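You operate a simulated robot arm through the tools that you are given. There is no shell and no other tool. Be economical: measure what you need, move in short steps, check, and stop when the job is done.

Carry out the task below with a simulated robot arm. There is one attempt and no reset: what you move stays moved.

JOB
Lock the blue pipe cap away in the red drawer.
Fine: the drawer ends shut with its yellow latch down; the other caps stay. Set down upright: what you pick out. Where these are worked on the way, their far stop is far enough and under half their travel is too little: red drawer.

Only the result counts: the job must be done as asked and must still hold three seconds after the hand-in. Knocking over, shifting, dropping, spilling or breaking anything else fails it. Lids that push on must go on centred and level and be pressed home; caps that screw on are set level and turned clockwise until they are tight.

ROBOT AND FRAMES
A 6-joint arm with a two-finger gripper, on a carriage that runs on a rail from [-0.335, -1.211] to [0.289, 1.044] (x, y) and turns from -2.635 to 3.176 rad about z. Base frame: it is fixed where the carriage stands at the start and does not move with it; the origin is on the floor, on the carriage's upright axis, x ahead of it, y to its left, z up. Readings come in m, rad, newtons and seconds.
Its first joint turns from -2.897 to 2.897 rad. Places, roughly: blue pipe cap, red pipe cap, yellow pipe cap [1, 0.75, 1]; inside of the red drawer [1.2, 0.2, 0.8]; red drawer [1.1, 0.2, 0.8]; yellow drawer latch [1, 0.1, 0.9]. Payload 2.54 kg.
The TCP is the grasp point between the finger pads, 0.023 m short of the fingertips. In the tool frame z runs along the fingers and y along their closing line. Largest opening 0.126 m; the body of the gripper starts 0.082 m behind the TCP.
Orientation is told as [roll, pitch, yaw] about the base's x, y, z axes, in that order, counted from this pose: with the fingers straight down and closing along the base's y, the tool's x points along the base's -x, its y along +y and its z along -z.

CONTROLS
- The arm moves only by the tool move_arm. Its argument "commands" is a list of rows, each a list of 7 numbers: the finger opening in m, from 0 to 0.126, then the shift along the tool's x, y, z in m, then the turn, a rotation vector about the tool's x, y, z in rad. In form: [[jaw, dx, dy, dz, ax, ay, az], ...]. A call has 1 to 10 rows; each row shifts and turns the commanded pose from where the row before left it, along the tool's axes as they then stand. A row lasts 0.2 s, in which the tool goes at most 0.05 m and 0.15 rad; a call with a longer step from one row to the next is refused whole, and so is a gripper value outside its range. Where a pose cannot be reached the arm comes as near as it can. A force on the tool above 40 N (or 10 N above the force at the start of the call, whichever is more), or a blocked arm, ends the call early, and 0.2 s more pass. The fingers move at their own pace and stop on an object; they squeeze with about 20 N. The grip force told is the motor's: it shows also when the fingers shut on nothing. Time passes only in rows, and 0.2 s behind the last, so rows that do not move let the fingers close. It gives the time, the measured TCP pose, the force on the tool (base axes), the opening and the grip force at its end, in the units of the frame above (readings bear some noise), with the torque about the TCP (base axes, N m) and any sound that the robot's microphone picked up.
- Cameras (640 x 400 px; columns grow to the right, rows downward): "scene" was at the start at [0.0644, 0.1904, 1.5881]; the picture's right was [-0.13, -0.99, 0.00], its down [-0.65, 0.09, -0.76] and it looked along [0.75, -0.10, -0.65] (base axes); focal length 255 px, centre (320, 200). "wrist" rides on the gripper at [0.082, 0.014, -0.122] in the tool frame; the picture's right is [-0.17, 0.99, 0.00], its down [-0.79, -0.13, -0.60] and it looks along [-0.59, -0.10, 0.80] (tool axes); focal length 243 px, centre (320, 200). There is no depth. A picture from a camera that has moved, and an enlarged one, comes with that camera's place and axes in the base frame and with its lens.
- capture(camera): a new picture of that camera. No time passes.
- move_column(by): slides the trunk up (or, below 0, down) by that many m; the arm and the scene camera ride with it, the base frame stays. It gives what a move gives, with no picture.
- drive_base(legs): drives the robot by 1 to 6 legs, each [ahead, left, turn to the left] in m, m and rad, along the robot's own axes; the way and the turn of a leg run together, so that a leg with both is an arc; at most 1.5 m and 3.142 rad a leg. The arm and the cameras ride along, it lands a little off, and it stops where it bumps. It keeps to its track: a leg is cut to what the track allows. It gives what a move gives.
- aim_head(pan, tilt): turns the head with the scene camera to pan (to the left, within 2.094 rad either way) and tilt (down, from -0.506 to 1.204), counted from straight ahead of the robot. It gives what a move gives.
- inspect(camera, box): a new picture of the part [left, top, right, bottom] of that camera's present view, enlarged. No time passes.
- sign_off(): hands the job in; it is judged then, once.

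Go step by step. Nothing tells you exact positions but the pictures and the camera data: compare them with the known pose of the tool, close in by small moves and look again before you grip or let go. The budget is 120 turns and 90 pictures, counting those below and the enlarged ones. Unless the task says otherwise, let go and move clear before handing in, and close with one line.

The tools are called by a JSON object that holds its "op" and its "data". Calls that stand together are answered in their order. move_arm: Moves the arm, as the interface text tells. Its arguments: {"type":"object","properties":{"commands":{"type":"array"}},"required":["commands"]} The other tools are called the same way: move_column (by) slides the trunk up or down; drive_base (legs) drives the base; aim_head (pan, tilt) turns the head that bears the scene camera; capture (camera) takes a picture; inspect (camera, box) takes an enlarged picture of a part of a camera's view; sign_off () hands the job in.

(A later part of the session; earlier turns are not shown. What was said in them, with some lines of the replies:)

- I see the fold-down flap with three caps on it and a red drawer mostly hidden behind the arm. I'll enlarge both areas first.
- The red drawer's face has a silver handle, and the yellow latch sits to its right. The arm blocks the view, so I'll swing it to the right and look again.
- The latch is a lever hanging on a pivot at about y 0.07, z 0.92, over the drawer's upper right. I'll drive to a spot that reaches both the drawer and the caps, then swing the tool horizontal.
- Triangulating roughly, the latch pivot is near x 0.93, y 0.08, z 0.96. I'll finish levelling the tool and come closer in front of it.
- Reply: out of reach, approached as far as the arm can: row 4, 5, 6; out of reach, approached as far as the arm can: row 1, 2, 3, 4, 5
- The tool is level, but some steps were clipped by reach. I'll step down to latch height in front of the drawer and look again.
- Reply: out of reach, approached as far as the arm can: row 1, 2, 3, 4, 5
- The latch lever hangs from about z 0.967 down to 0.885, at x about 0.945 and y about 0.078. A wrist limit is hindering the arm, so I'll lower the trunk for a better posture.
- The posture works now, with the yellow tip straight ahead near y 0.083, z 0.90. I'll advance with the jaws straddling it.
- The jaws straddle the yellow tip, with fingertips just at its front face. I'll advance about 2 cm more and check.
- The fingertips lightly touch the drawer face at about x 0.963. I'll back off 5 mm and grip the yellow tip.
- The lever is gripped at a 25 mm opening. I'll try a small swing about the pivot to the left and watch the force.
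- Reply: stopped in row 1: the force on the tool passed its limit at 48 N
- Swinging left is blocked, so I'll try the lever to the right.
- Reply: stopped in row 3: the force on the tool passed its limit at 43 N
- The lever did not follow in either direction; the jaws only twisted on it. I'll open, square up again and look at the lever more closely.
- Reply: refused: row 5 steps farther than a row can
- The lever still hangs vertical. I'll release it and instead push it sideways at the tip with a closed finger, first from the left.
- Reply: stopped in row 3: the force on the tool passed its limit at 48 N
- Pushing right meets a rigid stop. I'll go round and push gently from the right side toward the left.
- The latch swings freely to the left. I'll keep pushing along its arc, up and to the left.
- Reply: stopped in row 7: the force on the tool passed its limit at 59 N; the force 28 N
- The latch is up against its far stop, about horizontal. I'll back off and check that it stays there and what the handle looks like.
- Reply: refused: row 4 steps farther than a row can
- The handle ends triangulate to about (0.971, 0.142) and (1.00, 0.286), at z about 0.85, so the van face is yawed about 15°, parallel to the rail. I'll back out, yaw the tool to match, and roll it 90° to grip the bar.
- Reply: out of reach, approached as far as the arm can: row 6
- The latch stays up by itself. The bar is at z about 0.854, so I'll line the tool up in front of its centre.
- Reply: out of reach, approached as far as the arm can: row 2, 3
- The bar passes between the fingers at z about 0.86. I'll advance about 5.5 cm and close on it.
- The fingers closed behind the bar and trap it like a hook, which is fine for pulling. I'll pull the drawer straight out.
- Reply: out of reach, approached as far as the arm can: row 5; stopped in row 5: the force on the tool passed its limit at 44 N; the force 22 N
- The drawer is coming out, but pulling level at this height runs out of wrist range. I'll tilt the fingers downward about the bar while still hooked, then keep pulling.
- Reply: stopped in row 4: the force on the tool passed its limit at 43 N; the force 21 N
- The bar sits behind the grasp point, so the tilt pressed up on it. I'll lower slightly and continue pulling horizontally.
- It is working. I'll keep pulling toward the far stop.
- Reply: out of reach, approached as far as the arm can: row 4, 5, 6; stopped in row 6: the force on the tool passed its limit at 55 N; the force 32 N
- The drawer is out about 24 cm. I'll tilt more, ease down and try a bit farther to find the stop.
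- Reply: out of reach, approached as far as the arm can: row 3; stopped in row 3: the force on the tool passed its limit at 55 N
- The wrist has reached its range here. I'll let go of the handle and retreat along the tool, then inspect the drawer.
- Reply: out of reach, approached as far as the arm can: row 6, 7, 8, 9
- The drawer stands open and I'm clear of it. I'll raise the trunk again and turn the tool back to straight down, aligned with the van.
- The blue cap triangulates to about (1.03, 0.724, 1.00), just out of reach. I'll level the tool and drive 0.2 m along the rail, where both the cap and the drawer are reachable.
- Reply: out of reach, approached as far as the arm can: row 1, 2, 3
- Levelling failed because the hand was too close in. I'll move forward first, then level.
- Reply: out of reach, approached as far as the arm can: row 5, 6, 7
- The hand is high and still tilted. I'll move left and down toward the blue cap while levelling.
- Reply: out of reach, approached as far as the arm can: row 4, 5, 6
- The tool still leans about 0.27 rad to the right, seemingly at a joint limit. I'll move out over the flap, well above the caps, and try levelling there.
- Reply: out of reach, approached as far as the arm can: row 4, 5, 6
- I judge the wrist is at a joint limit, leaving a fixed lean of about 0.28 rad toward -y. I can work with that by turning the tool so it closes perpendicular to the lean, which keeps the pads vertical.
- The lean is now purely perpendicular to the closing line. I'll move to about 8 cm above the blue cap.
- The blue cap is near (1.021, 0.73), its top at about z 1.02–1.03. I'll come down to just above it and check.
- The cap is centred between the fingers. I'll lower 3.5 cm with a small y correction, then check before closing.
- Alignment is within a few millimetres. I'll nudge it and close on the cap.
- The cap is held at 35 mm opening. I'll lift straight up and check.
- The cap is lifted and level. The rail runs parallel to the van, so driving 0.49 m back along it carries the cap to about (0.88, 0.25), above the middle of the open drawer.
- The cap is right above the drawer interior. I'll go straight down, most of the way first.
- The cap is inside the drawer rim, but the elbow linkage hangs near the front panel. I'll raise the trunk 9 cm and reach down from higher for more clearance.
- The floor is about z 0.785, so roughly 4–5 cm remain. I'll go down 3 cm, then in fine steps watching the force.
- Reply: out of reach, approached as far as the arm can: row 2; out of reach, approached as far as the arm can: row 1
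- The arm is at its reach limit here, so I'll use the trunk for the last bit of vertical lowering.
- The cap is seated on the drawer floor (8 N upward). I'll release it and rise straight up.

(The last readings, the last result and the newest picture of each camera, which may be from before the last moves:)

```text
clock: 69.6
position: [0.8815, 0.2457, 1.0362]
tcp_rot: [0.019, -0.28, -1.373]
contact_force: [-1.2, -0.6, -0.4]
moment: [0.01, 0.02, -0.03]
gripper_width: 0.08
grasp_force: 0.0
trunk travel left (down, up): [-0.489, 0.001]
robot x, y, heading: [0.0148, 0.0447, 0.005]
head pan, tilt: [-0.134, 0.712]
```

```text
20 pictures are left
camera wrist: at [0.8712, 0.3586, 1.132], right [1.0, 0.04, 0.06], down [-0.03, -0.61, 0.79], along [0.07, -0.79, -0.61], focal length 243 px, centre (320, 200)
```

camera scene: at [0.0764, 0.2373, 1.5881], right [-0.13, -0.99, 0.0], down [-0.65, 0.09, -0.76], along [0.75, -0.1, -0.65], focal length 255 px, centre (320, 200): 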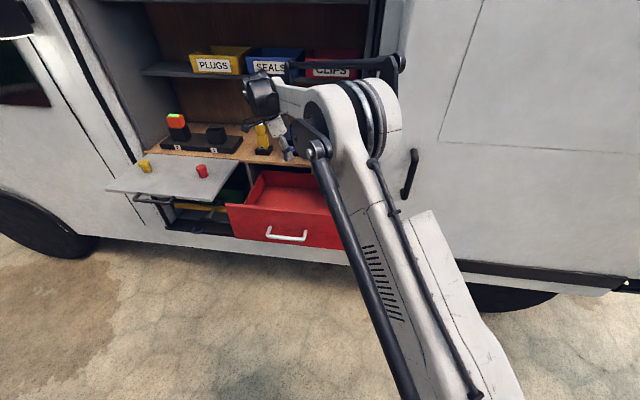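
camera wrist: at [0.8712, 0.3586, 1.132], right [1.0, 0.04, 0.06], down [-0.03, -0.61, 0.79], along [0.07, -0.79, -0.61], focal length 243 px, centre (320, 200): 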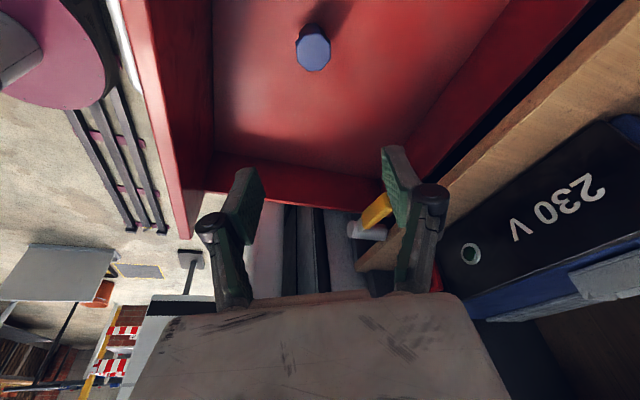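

The blue cap stands upright in the drawer. I'll rise a little, retreat in front of the panel, and turn the hand so it is thin along the push direction.

{"op": "move_arm", "data": {"commands": [[0.05, -0.0083, 0, -0.0288, 0, 0, 0], [0.0, 0.0173, -0.0357, -0.005, 0, 0, 0], [0.0, 0.0173, -0.0357, -0.005, 0, 0, 0], [0.0, 0.0173, -0.0357, -0.005, 0, 0, 0], [0.0, 0.0173, -0.0357, -0.005, 0, 0, 0], [0.0, 0.0173, -0.0357, -0.005, 0, 0, 0], [0.0, 0.0173, -0.0357, -0.005, 0, 0, 0]]}}

{"op": "move_arm", "data": {"commands": [[0.0, 0, 0, 0, 0, 0, -0.1375], [0.0, 0, 0, 0, 0, 0, -0.1375], [0.0, 0, 0, 0, 0, 0, -0.1375], [0.0, 0, 0, 0, 0, 0, -0.1375], [0.0, 0, 0, 0, 0, 0, -0.1375], [0.0, 0, 0, 0, 0, 0, -0.1375], [0.0, 0, 0, 0, 0, 0, -0.1375], [0.0, 0, 0, 0, 0, 0, -0.1375]]}}

{"op": "drive_base", "data": {"legs": [[0.077, 0.28, 0]]}}

{"op": "capture", "data": {"camera": "scene"}}

```text
clock: 71.2
position: [0.6508, 0.308, 1.0626]
tcp_rot: [0.021, -0.288, -1.373]
contact_force: [0.0, 0.2, -0.5]
moment: [0.0, 0.0, -0.01]
gripper_width: 0.0
grasp_force: 20.3
trunk travel left (down, up): [-0.489, 0.001]
robot x, y, heading: [0.0138, 0.0433, 0.003]
head pan, tilt: [-0.134, 0.712]
```

```text
clock: 73.0
position: [0.6517, 0.3071, 1.06]
tcp_rot: [-0.249, -0.146, -0.248]
contact_force: [-0.3, 0.5, -0.6]
moment: [0.04, -0.05, -0.01]
gripper_width: 0.0
grasp_force: 19.7
trunk travel left (down, up): [-0.489, 0.001]
robot x, y, heading: [0.013, 0.044, 0.002]
head pan, tilt: [-0.134, 0.712]
```

```text
clock: 75.0
position: [0.7301, 0.5852, 1.0604]
tcp_rot: [-0.249, -0.149, -0.252]
contact_force: [0.2, 0.4, 0.6]
moment: [-0.02, -0.02, 0.01]
gripper_width: 0.0
grasp_force: 20.0
trunk travel left (down, up): [-0.489, 0.001]
robot x, y, heading: [0.0912, 0.3271, -0.002]
head pan, tilt: [-0.134, 0.712]
```

```text
19 pictures are left
camera scene: at [0.1542, 0.5161, 1.677], right [-0.13, -0.99, 0.0], down [-0.65, 0.09, -0.76], along [0.75, -0.1, -0.65], focal length 255 px, centre (320, 200)
```

scene: 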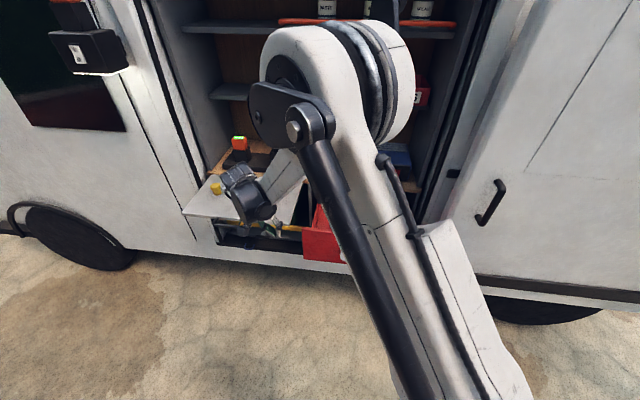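

The hand is clear in front of the van. I'll bring it right, in front of the panel, and lower the trunk 9 cm for better reach.

{"op": "move_arm", "data": {"commands": [[0.0, -0.0074, -0.0393, 0.0111, 0, 0, 0], [0.0, -0.0074, -0.0393, 0.0111, 0, 0, 0], [0.0, -0.0074, -0.0393, 0.0111, 0, 0, 0], [0.0, -0.0074, -0.0393, 0.0111, 0, 0, 0], [0.0, -0.0074, -0.0393, 0.0111, 0, 0, 0], [0.0, -0.0074, -0.0393, 0.0111, 0, 0, 0], [0.0, -0.0074, -0.0393, 0.0111, 0, 0, 0], [0.0, 0, 0, 0, 0.022, 0.036, 0.144], [0.0, 0, 0, 0, 0.022, 0.036, 0.144]]}}

{"op": "move_column", "data": {"by": -0.1}}

{"op": "capture", "data": {"camera": "wrist"}}

{"op": "capture", "data": {"camera": "scene"}}

```text
clock: 77.0
position: [0.7093, 0.2953, 1.0624]
tcp_rot: [-0.249, -0.152, -0.553]
contact_force: [0.1, -0.2, -0.4]
moment: [-0.04, 0.0, 0.0]
gripper_width: 0.0
grasp_force: 19.5
trunk travel left (down, up): [-0.489, 0.001]
robot x, y, heading: [0.0902, 0.3261, -0.003]
head pan, tilt: [-0.134, 0.712]
```

```text
clock: 78.3
position: [0.7094, 0.2955, 0.9634]
tcp_rot: [-0.248, -0.148, -0.553]
contact_force: [-0.8, -1.2, 0.7]
moment: [0.02, 0.0, 0.02]
gripper_width: 0.0
grasp_force: 19.9
trunk travel left (down, up): [-0.389, 0.101]
robot x, y, heading: [0.0916, 0.3266, 0.004]
head pan, tilt: [-0.134, 0.712]
```

```text
18 pictures are left
camera wrist: at [0.6482, 0.3839, 1.0643], right [0.67, 0.71, -0.22], down [0.6, -0.35, 0.72], along [0.44, -0.61, -0.66], focal length 243 px, centre (320, 200)
```

wrist: 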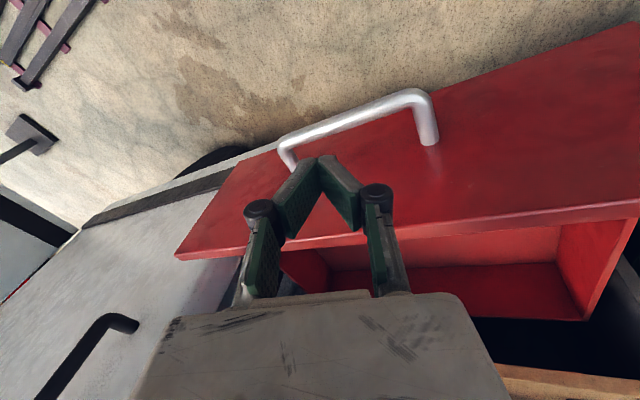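

```text
17 pictures are left
camera scene: at [0.1539, 0.5155, 1.5772], right [-0.13, -0.99, 0.0], down [-0.65, 0.09, -0.76], along [0.75, -0.1, -0.65], focal length 255 px, centre (320, 200)
```

scene: 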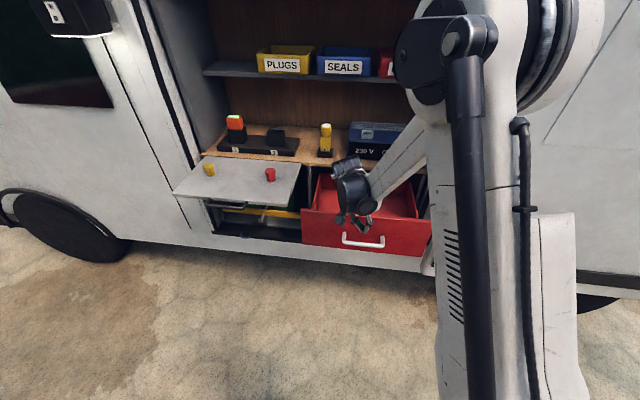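

The fingertips are just in front of the panel, above the handle. I'll shift 6 cm left to stay clear of the 230 V box, lower 4 cm, and start pushing inward.

{"op": "move_arm", "data": {"commands": [[0.0, 0.0113, 0.0325, 0.0109, 0, 0, 0], [0.0, 0.0113, 0.0325, 0.0109, 0, 0, 0], [0.0, -0.019, 0.0061, 0.0014, 0, 0, 0], [0.0, -0.019, 0.0061, 0.0014, 0, 0, 0], [0.0, -0.019, 0.0061, 0.0014, 0, 0, 0], [0.0, -0.019, 0.0061, 0.0014, 0, 0, 0], [0.0, -0.019, 0.0061, 0.0014, 0, 0, 0]]}}

{"op": "capture", "data": {"camera": "scene"}}

```text
clock: 79.9
position: [0.8205, 0.3245, 0.9204]
tcp_rot: [-0.247, -0.151, -0.554]
contact_force: [-0.3, -0.3, -1.0]
moment: [-0.03, 0.0, -0.02]
gripper_width: 0.0
grasp_force: 20.0
trunk travel left (down, up): [-0.389, 0.101]
robot x, y, heading: [0.0942, 0.3265, 0.002]
head pan, tilt: [-0.134, 0.712]
```

```text
16 pictures are left
camera scene: at [0.1539, 0.5155, 1.577], right [-0.13, -0.99, 0.0], down [-0.65, 0.09, -0.76], along [0.75, -0.1, -0.65], focal length 255 px, centre (320, 200)
```

scene: 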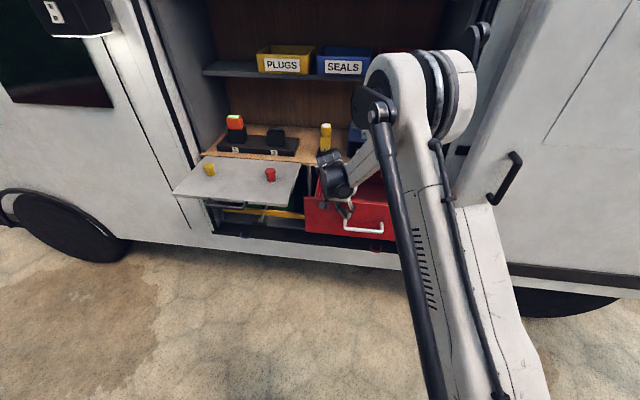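

The drawer slides in smoothly. I'll continue pushing.

{"op": "move_arm", "data": {"commands": [[0.0, -0.019, 0.0061, 0.0014, 0, 0, 0], [0.0, -0.019, 0.0061, 0.0014, 0, 0, 0], [0.0, -0.019, 0.0061, 0.0014, 0, 0, 0], [0.0, -0.019, 0.0061, 0.0014, 0, 0, 0], [0.0, -0.019, 0.0061, 0.0014, 0, 0, 0], [0.0, -0.019, 0.0061, 0.0014, 0, 0, 0], [0.0, -0.019, 0.0061, 0.0014, 0, 0, 0]]}}

{"op": "capture", "data": {"camera": "scene"}}

{"op": "capture", "data": {"camera": "wrist"}}

```text
clock: 81.5
position: [0.9547, 0.287, 0.9219]
tcp_rot: [-0.249, -0.151, -0.555]
contact_force: [-0.9, 0.2, -0.1]
moment: [0.03, 0.0, -0.01]
gripper_width: 0.0
grasp_force: 20.1
trunk travel left (down, up): [-0.389, 0.101]
robot x, y, heading: [0.0881, 0.3238, 0.007]
head pan, tilt: [-0.134, 0.712]
```

```text
15 pictures are left
camera scene: at [0.154, 0.5154, 1.577], right [-0.13, -0.99, 0.0], down [-0.65, 0.09, -0.76], along [0.75, -0.1, -0.65], focal length 255 px, centre (320, 200)
```

scene: 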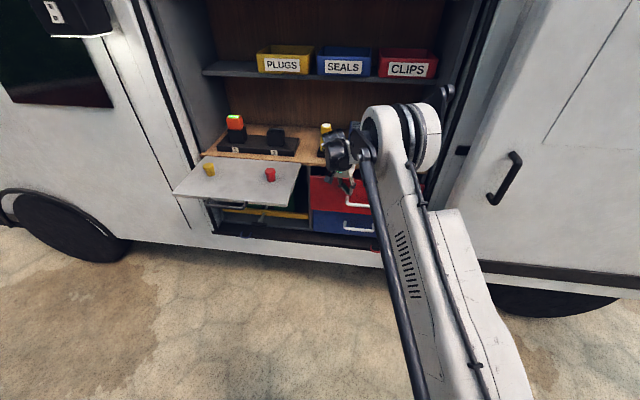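

```text
14 pictures are left
camera wrist: at [0.8943, 0.3758, 1.0237], right [0.67, 0.71, -0.22], down [0.6, -0.35, 0.72], along [0.44, -0.62, -0.66], focal length 243 px, centre (320, 200)
```

wrist: 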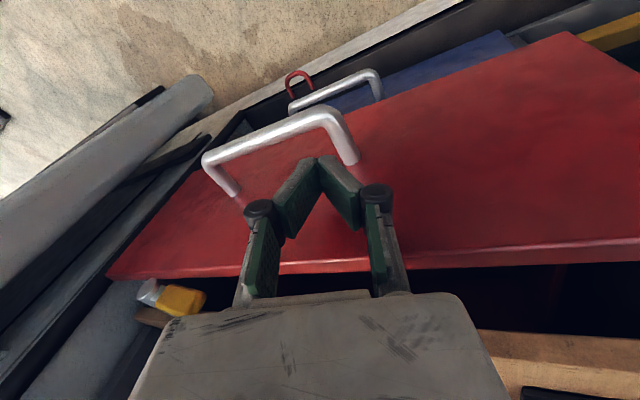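

About 7–8 cm remain. I'll push until the drawer stops.

{"op": "move_arm", "data": {"commands": [[0.0, -0.019, 0.0061, 0.0014, 0, 0, 0], [0.0, -0.019, 0.0061, 0.0014, 0, 0, 0], [0.0, -0.019, 0.0061, 0.0014, 0, 0, 0], [0.0, -0.0095, 0.0031, 0.0007, 0, 0, 0], [0.0, -0.0095, 0.0031, 0.0007, 0, 0, 0], [0.0, -0.0095, 0.0031, 0.0007, 0, 0, 0], [0.0, -0.0095, 0.0031, 0.0007, 0, 0, 0]]}}

{"op": "capture", "data": {"camera": "wrist"}}

```text
clock: 82.3
position: [1.0093, 0.2738, 0.9209]
tcp_rot: [-0.253, -0.138, -0.553]
contact_force: [-13.2, 0.4, -0.2]
moment: [0.02, -0.23, 0.33]
gripper_width: 0.0
grasp_force: 20.4
trunk travel left (down, up): [-0.389, 0.101]
robot x, y, heading: [0.0906, 0.3241, 0.005]
head pan, tilt: [-0.134, 0.712]
stopped in row 4: the force on the tool passed its limit at 66 N (the readings are from after the stop); the commanded pose is now the measured one
```

```text
13 pictures are left
camera wrist: at [0.9492, 0.362, 1.0241], right [0.67, 0.71, -0.22], down [0.61, -0.35, 0.72], along [0.43, -0.61, -0.66], focal length 243 px, centre (320, 200)
```

wrist: 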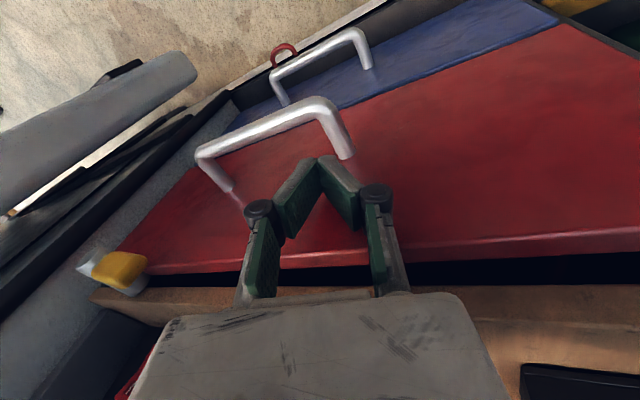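

It stopped hard at 66 N. I'll back away and check whether the drawer is fully shut or the hand hit the counter.

{"op": "move_arm", "data": {"commands": [[0.0, 0.0285, -0.0092, -0.0021, 0, 0, 0], [0.0, 0.0285, -0.0092, -0.0021, 0, 0, 0], [0.0, 0.038, -0.0122, -0.0028, 0, 0, 0], [0.0, 0.038, -0.0122, -0.0028, 0, 0, 0]]}}

{"op": "inspect", "data": {"camera": "scene", "box": [290, 120, 450, 240]}}

{"op": "capture", "data": {"camera": "wrist"}}

```text
clock: 83.3
position: [0.8729, 0.3095, 0.9248]
tcp_rot: [-0.252, -0.14, -0.554]
contact_force: [0.7, 0.0, -0.4]
moment: [-0.03, -0.01, -0.02]
gripper_width: 0.0
grasp_force: 19.5
trunk travel left (down, up): [-0.389, 0.101]
robot x, y, heading: [0.0905, 0.3259, -0.004]
head pan, tilt: [-0.134, 0.712]
```

```text
3.33 times, centred on (370, 180) of scene
camera zoom: at [0.1539, 0.5156, 1.5771], right [-0.13, -0.99, 0.0], down [-0.65, 0.09, -0.76], along [0.75, -0.1, -0.65], focal length 851 px, centre (153, 267)
```

zoom: 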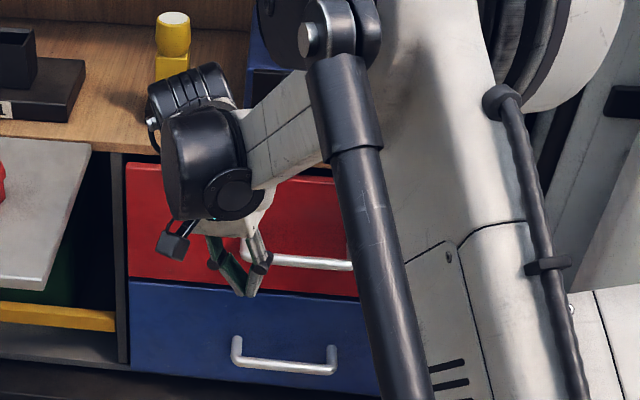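

```text
11 pictures are left
camera wrist: at [0.8129, 0.3987, 1.0269], right [0.67, 0.71, -0.22], down [0.6, -0.35, 0.72], along [0.43, -0.61, -0.66], focal length 243 px, centre (320, 200)
```

wrist: 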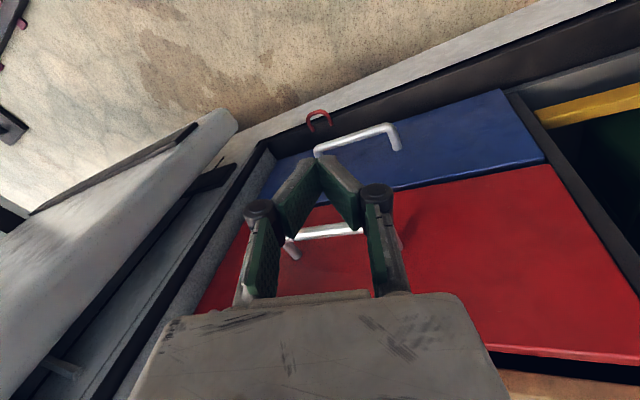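

The panel is flush again, within a couple of millimetres of its closed position. Next I'll raise the hand and come over the horizontal latch lever to press it down.

{"op": "move_arm", "data": {"commands": [[0.0, -0.0058, -0.0095, -0.0373, 0, 0, 0], [0.0, -0.0058, -0.0095, -0.0373, 0, 0, 0], [0.0, -0.0058, -0.0095, -0.0373, 0, 0, 0], [0.0, -0.0323, -0.0166, 0.0092, 0, 0, 0], [0.0, -0.0323, -0.0166, 0.0092, 0, 0, 0], [0.0, -0.0323, -0.0166, 0.0092, 0, 0, 0], [0.0, -0.0323, -0.0166, 0.0092, 0, 0, 0]]}}

{"op": "capture", "data": {"camera": "wrist"}}

```text
clock: 84.9
position: [0.9511, 0.1751, 1.0386]
tcp_rot: [-0.255, -0.141, -0.553]
contact_force: [-0.6, -0.8, 0.0]
moment: [0.02, 0.02, -0.02]
gripper_width: 0.0
grasp_force: 19.6
trunk travel left (down, up): [-0.389, 0.101]
robot x, y, heading: [0.0879, 0.3213, 0.003]
head pan, tilt: [-0.134, 0.712]
```

```text
10 pictures are left
camera wrist: at [0.8911, 0.2648, 1.1412], right [0.67, 0.71, -0.22], down [0.6, -0.35, 0.72], along [0.43, -0.61, -0.66], focal length 243 px, centre (320, 200)
```

wrist: 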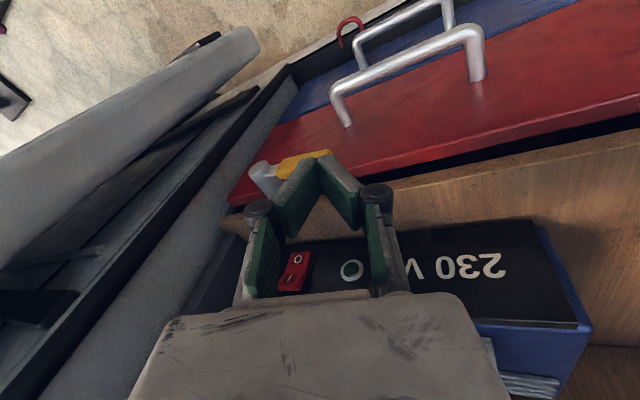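

The lever lies exactly where expected and the tip is 2–3 cm off it. I'll move over it and press down the first part of the arc.

{"op": "move_arm", "data": {"commands": [[0.0, -0.026, -0.0168, 0.008, 0, 0, 0], [0.0, 0.002, 0.0032, 0.0128, 0, 0, 0], [0.0, 0.002, 0.0032, 0.0128, 0, 0, 0], [0.0, 0.002, 0.0032, 0.0128, 0, 0, 0], [0.0, 0.0019, 0.0036, 0.0103, 0, 0, 0], [0.0, 0.0019, 0.0036, 0.0103, 0, 0, 0], [0.0, 0.0019, 0.0036, 0.0103, 0, 0, 0]]}}

{"op": "capture", "data": {"camera": "wrist"}}

```text
clock: 86.5
position: [0.961, 0.1536, 0.9645]
tcp_rot: [-0.253, -0.141, -0.553]
contact_force: [-0.6, -0.4, -0.6]
moment: [-0.03, 0.04, -0.02]
gripper_width: 0.0
grasp_force: 20.1
trunk travel left (down, up): [-0.389, 0.101]
robot x, y, heading: [0.087, 0.3244, 0.002]
head pan, tilt: [-0.134, 0.712]
```

```text
9 pictures are left
camera wrist: at [0.9026, 0.2418, 1.0671], right [0.67, 0.71, -0.22], down [0.6, -0.35, 0.72], along [0.43, -0.61, -0.66], focal length 243 px, centre (320, 200)
```

wrist: 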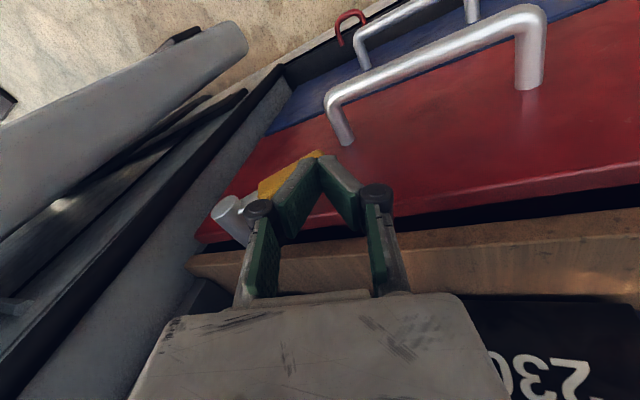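

The lever has rotated about 45° down. I'll continue along the arc, down then to the right, until it stops.

{"op": "move_arm", "data": {"commands": [[0.0, 0.0007, -0.002, 0.0176, 0, 0, 0], [0.0, 0.0007, -0.002, 0.0176, 0, 0, 0], [0.0, -0.002, -0.0092, 0.0125, 0, 0, 0], [0.0, -0.002, -0.0092, 0.0125, 0, 0, 0], [0.0, -0.0012, -0.0044, 0.0023, 0, 0, 0], [0.0, -0.0012, -0.0044, 0.0023, 0, 0, 0], [0.0, -0.0012, -0.0044, 0.0015, 0, 0, 0]]}}

{"op": "capture", "data": {"camera": "wrist"}}

```text
clock: 88.0
position: [0.9507, 0.1144, 0.9112]
tcp_rot: [-0.25, -0.141, -0.542]
contact_force: [2.7, 5.5, 3.2]
moment: [0.02, -0.05, 0.06]
gripper_width: 0.0
grasp_force: 19.9
trunk travel left (down, up): [-0.389, 0.101]
robot x, y, heading: [0.093, 0.3253, 0.006]
head pan, tilt: [-0.134, 0.712]
stopped in row 7: the force on the tool passed its limit at 44 N (the readings are from after the stop); the commanded pose is now the measured one
```

```text
8 pictures are left
camera wrist: at [0.8904, 0.2019, 1.0139], right [0.66, 0.72, -0.22], down [0.61, -0.34, 0.72], along [0.44, -0.61, -0.66], focal length 243 px, centre (320, 200)
```

wrist: 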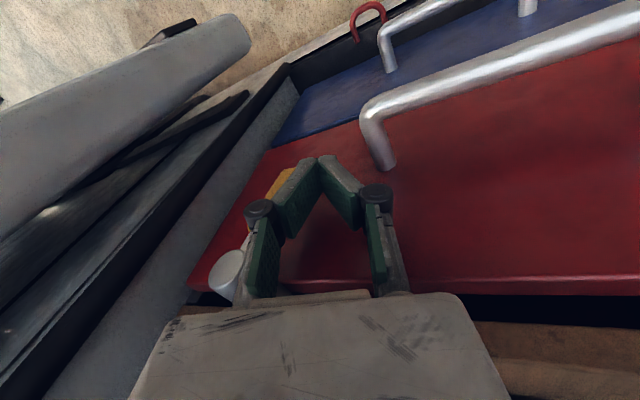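

The lever reached a firm stop. I'll back off and verify that the latch is vertical and the drawer is shut.

{"op": "move_arm", "data": {"commands": [[0.0, 0.0055, 0.0184, -0.0055, 0, 0, 0], [0.0, 0.038, -0.0122, -0.0028, 0, 0, 0], [0.0, 0.038, -0.0122, -0.0028, 0, 0, 0], [0.0, 0.038, -0.0122, -0.0028, 0, 0, 0], [0.0, 0.038, -0.0122, -0.0028, 0, 0, 0], [0.0, 0.038, -0.0122, -0.0028, 0, 0, 0], [0.0, 0.011, 0.0368, -0.011, 0, 0, 0], [0.0, 0.011, 0.0368, -0.011, 0, 0, 0]]}}

{"op": "inspect", "data": {"camera": "scene", "box": [290, 120, 450, 220]}}

{"op": "capture", "data": {"camera": "wrist"}}

```text
clock: 89.8
position: [0.7838, 0.2607, 0.9122]
tcp_rot: [-0.25, -0.141, -0.545]
contact_force: [-0.1, -0.6, 0.2]
moment: [-0.04, -0.01, 0.04]
gripper_width: 0.0
grasp_force: 20.2
trunk travel left (down, up): [-0.389, 0.101]
robot x, y, heading: [0.0863, 0.326, 0.006]
head pan, tilt: [-0.134, 0.712]
```

```text
4.00 times, centred on (370, 170) of scene
camera zoom: at [0.1541, 0.5163, 1.577], right [-0.13, -0.99, 0.0], down [-0.65, 0.08, -0.76], along [0.75, -0.1, -0.65], focal length 1021 px, centre (120, 320)
```

zoom: 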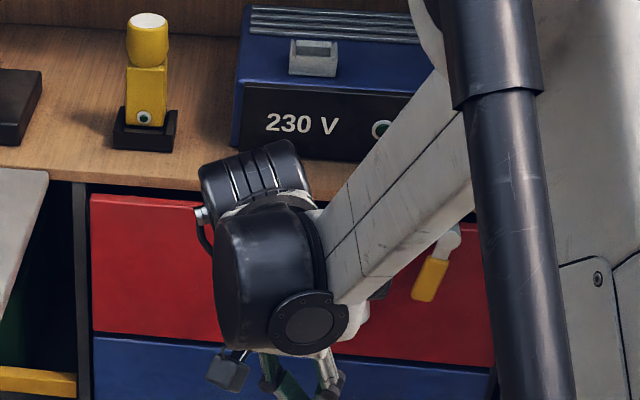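

```text
6 pictures are left
camera wrist: at [0.7226, 0.3482, 1.0153], right [0.67, 0.71, -0.22], down [0.61, -0.35, 0.72], along [0.44, -0.61, -0.66], focal length 243 px, centre (320, 200)
```

wrist: 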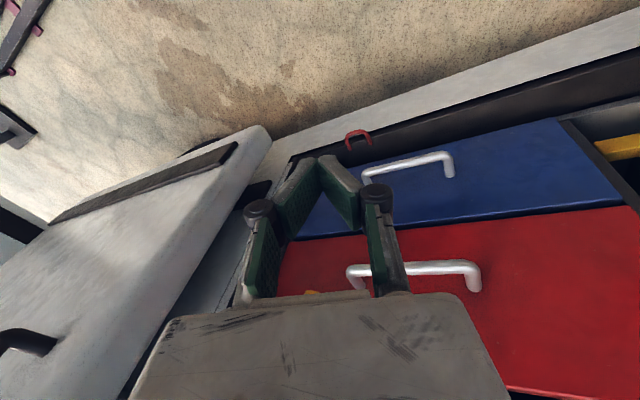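

The latch hangs down again and the panel is flush. I'll take one closer look at the latch before handing in.

{"op": "move_arm", "data": {"commands": [[0.0, 0.03, 0.03, -0.02, 0, 0, 0], [0.0, 0.03, 0.03, -0.02, 0, 0, 0], [0.0, 0.0, 0.04, -0.02, 0, 0, 0], [0.0, 0.0, 0.04, -0.02, 0, 0, 0]]}}

{"op": "inspect", "data": {"camera": "scene", "box": [370, 150, 450, 210]}}

{"op": "capture", "data": {"camera": "scene"}}

```text
clock: 90.8
position: [0.8098, 0.424, 0.9468]
tcp_rot: [-0.253, -0.145, -0.545]
contact_force: [0.0, -1.0, -0.8]
moment: [-0.03, 0.0, -0.01]
gripper_width: 0.0001
grasp_force: 19.8
trunk travel left (down, up): [-0.389, 0.101]
robot x, y, heading: [0.0946, 0.3245, 0.003]
head pan, tilt: [-0.134, 0.712]
```

```text
6.67 times, centred on (410, 180) of scene
camera zoom: at [0.1539, 0.5162, 1.577], right [-0.13, -0.99, 0.0], down [-0.65, 0.09, -0.76], along [0.75, -0.1, -0.65], focal length 1702 px, centre (-280, 333)
```

zoom: 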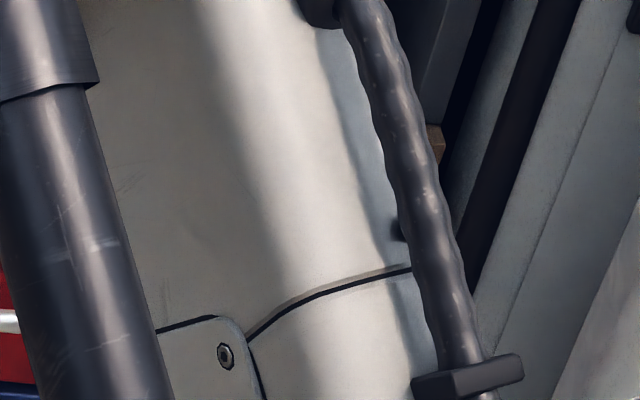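

```text
4 pictures are left
camera scene: at [0.1539, 0.5162, 1.577], right [-0.13, -0.99, 0.0], down [-0.65, 0.09, -0.76], along [0.75, -0.1, -0.65], focal length 255 px, centre (320, 200)
```

scene: 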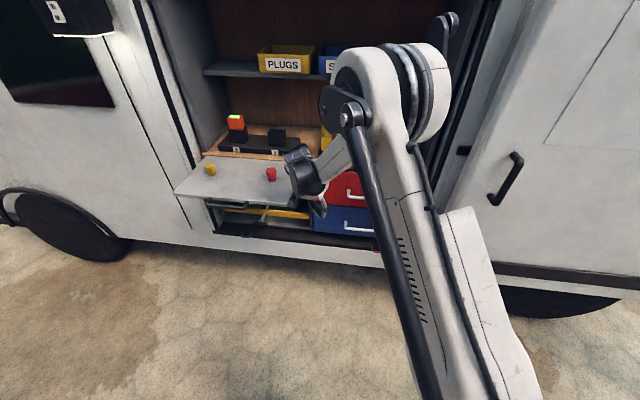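

The arm now hides the latch. I'll drive the base right along the rail, well clear of the face, for a clean final look.

{"op": "drive_base", "data": {"legs": [[-0.125, -0.45, 0]]}}

{"op": "inspect", "data": {"camera": "scene", "box": [100, 90, 420, 290]}}

```text
clock: 93.6
position: [0.687, -0.0202, 0.9467]
tcp_rot: [-0.254, -0.145, -0.543]
contact_force: [-0.4, -0.8, 0.2]
moment: [-0.01, 0.03, 0.01]
gripper_width: 0.0
grasp_force: 20.0
trunk travel left (down, up): [-0.389, 0.101]
robot x, y, heading: [-0.0339, -0.1211, 0.012]
head pan, tilt: [-0.134, 0.712]
```

```text
2.00 times, centred on (260, 190) of scene
camera zoom: at [0.0301, 0.0709, 1.5771], right [-0.13, -0.99, 0.0], down [-0.65, 0.08, -0.76], along [0.75, -0.1, -0.65], focal length 510 px, centre (440, 220)
```

zoom: 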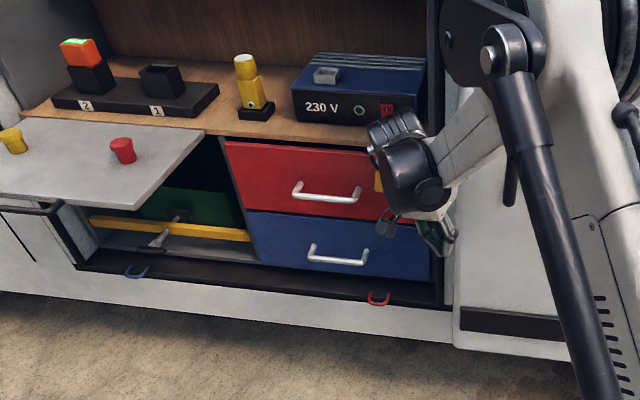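

The drawer is flush, the latch's yellow end hangs down, and the red and yellow caps are in place with the hand clear. I'm handing in.

{"op": "sign_off", "data": {}}

```text
The job is handed in.
```

The blue pipe cap is standing upright in the red drawer. The drawer is shut with its yellow latch down, and the red and yellow caps were left where they stood.
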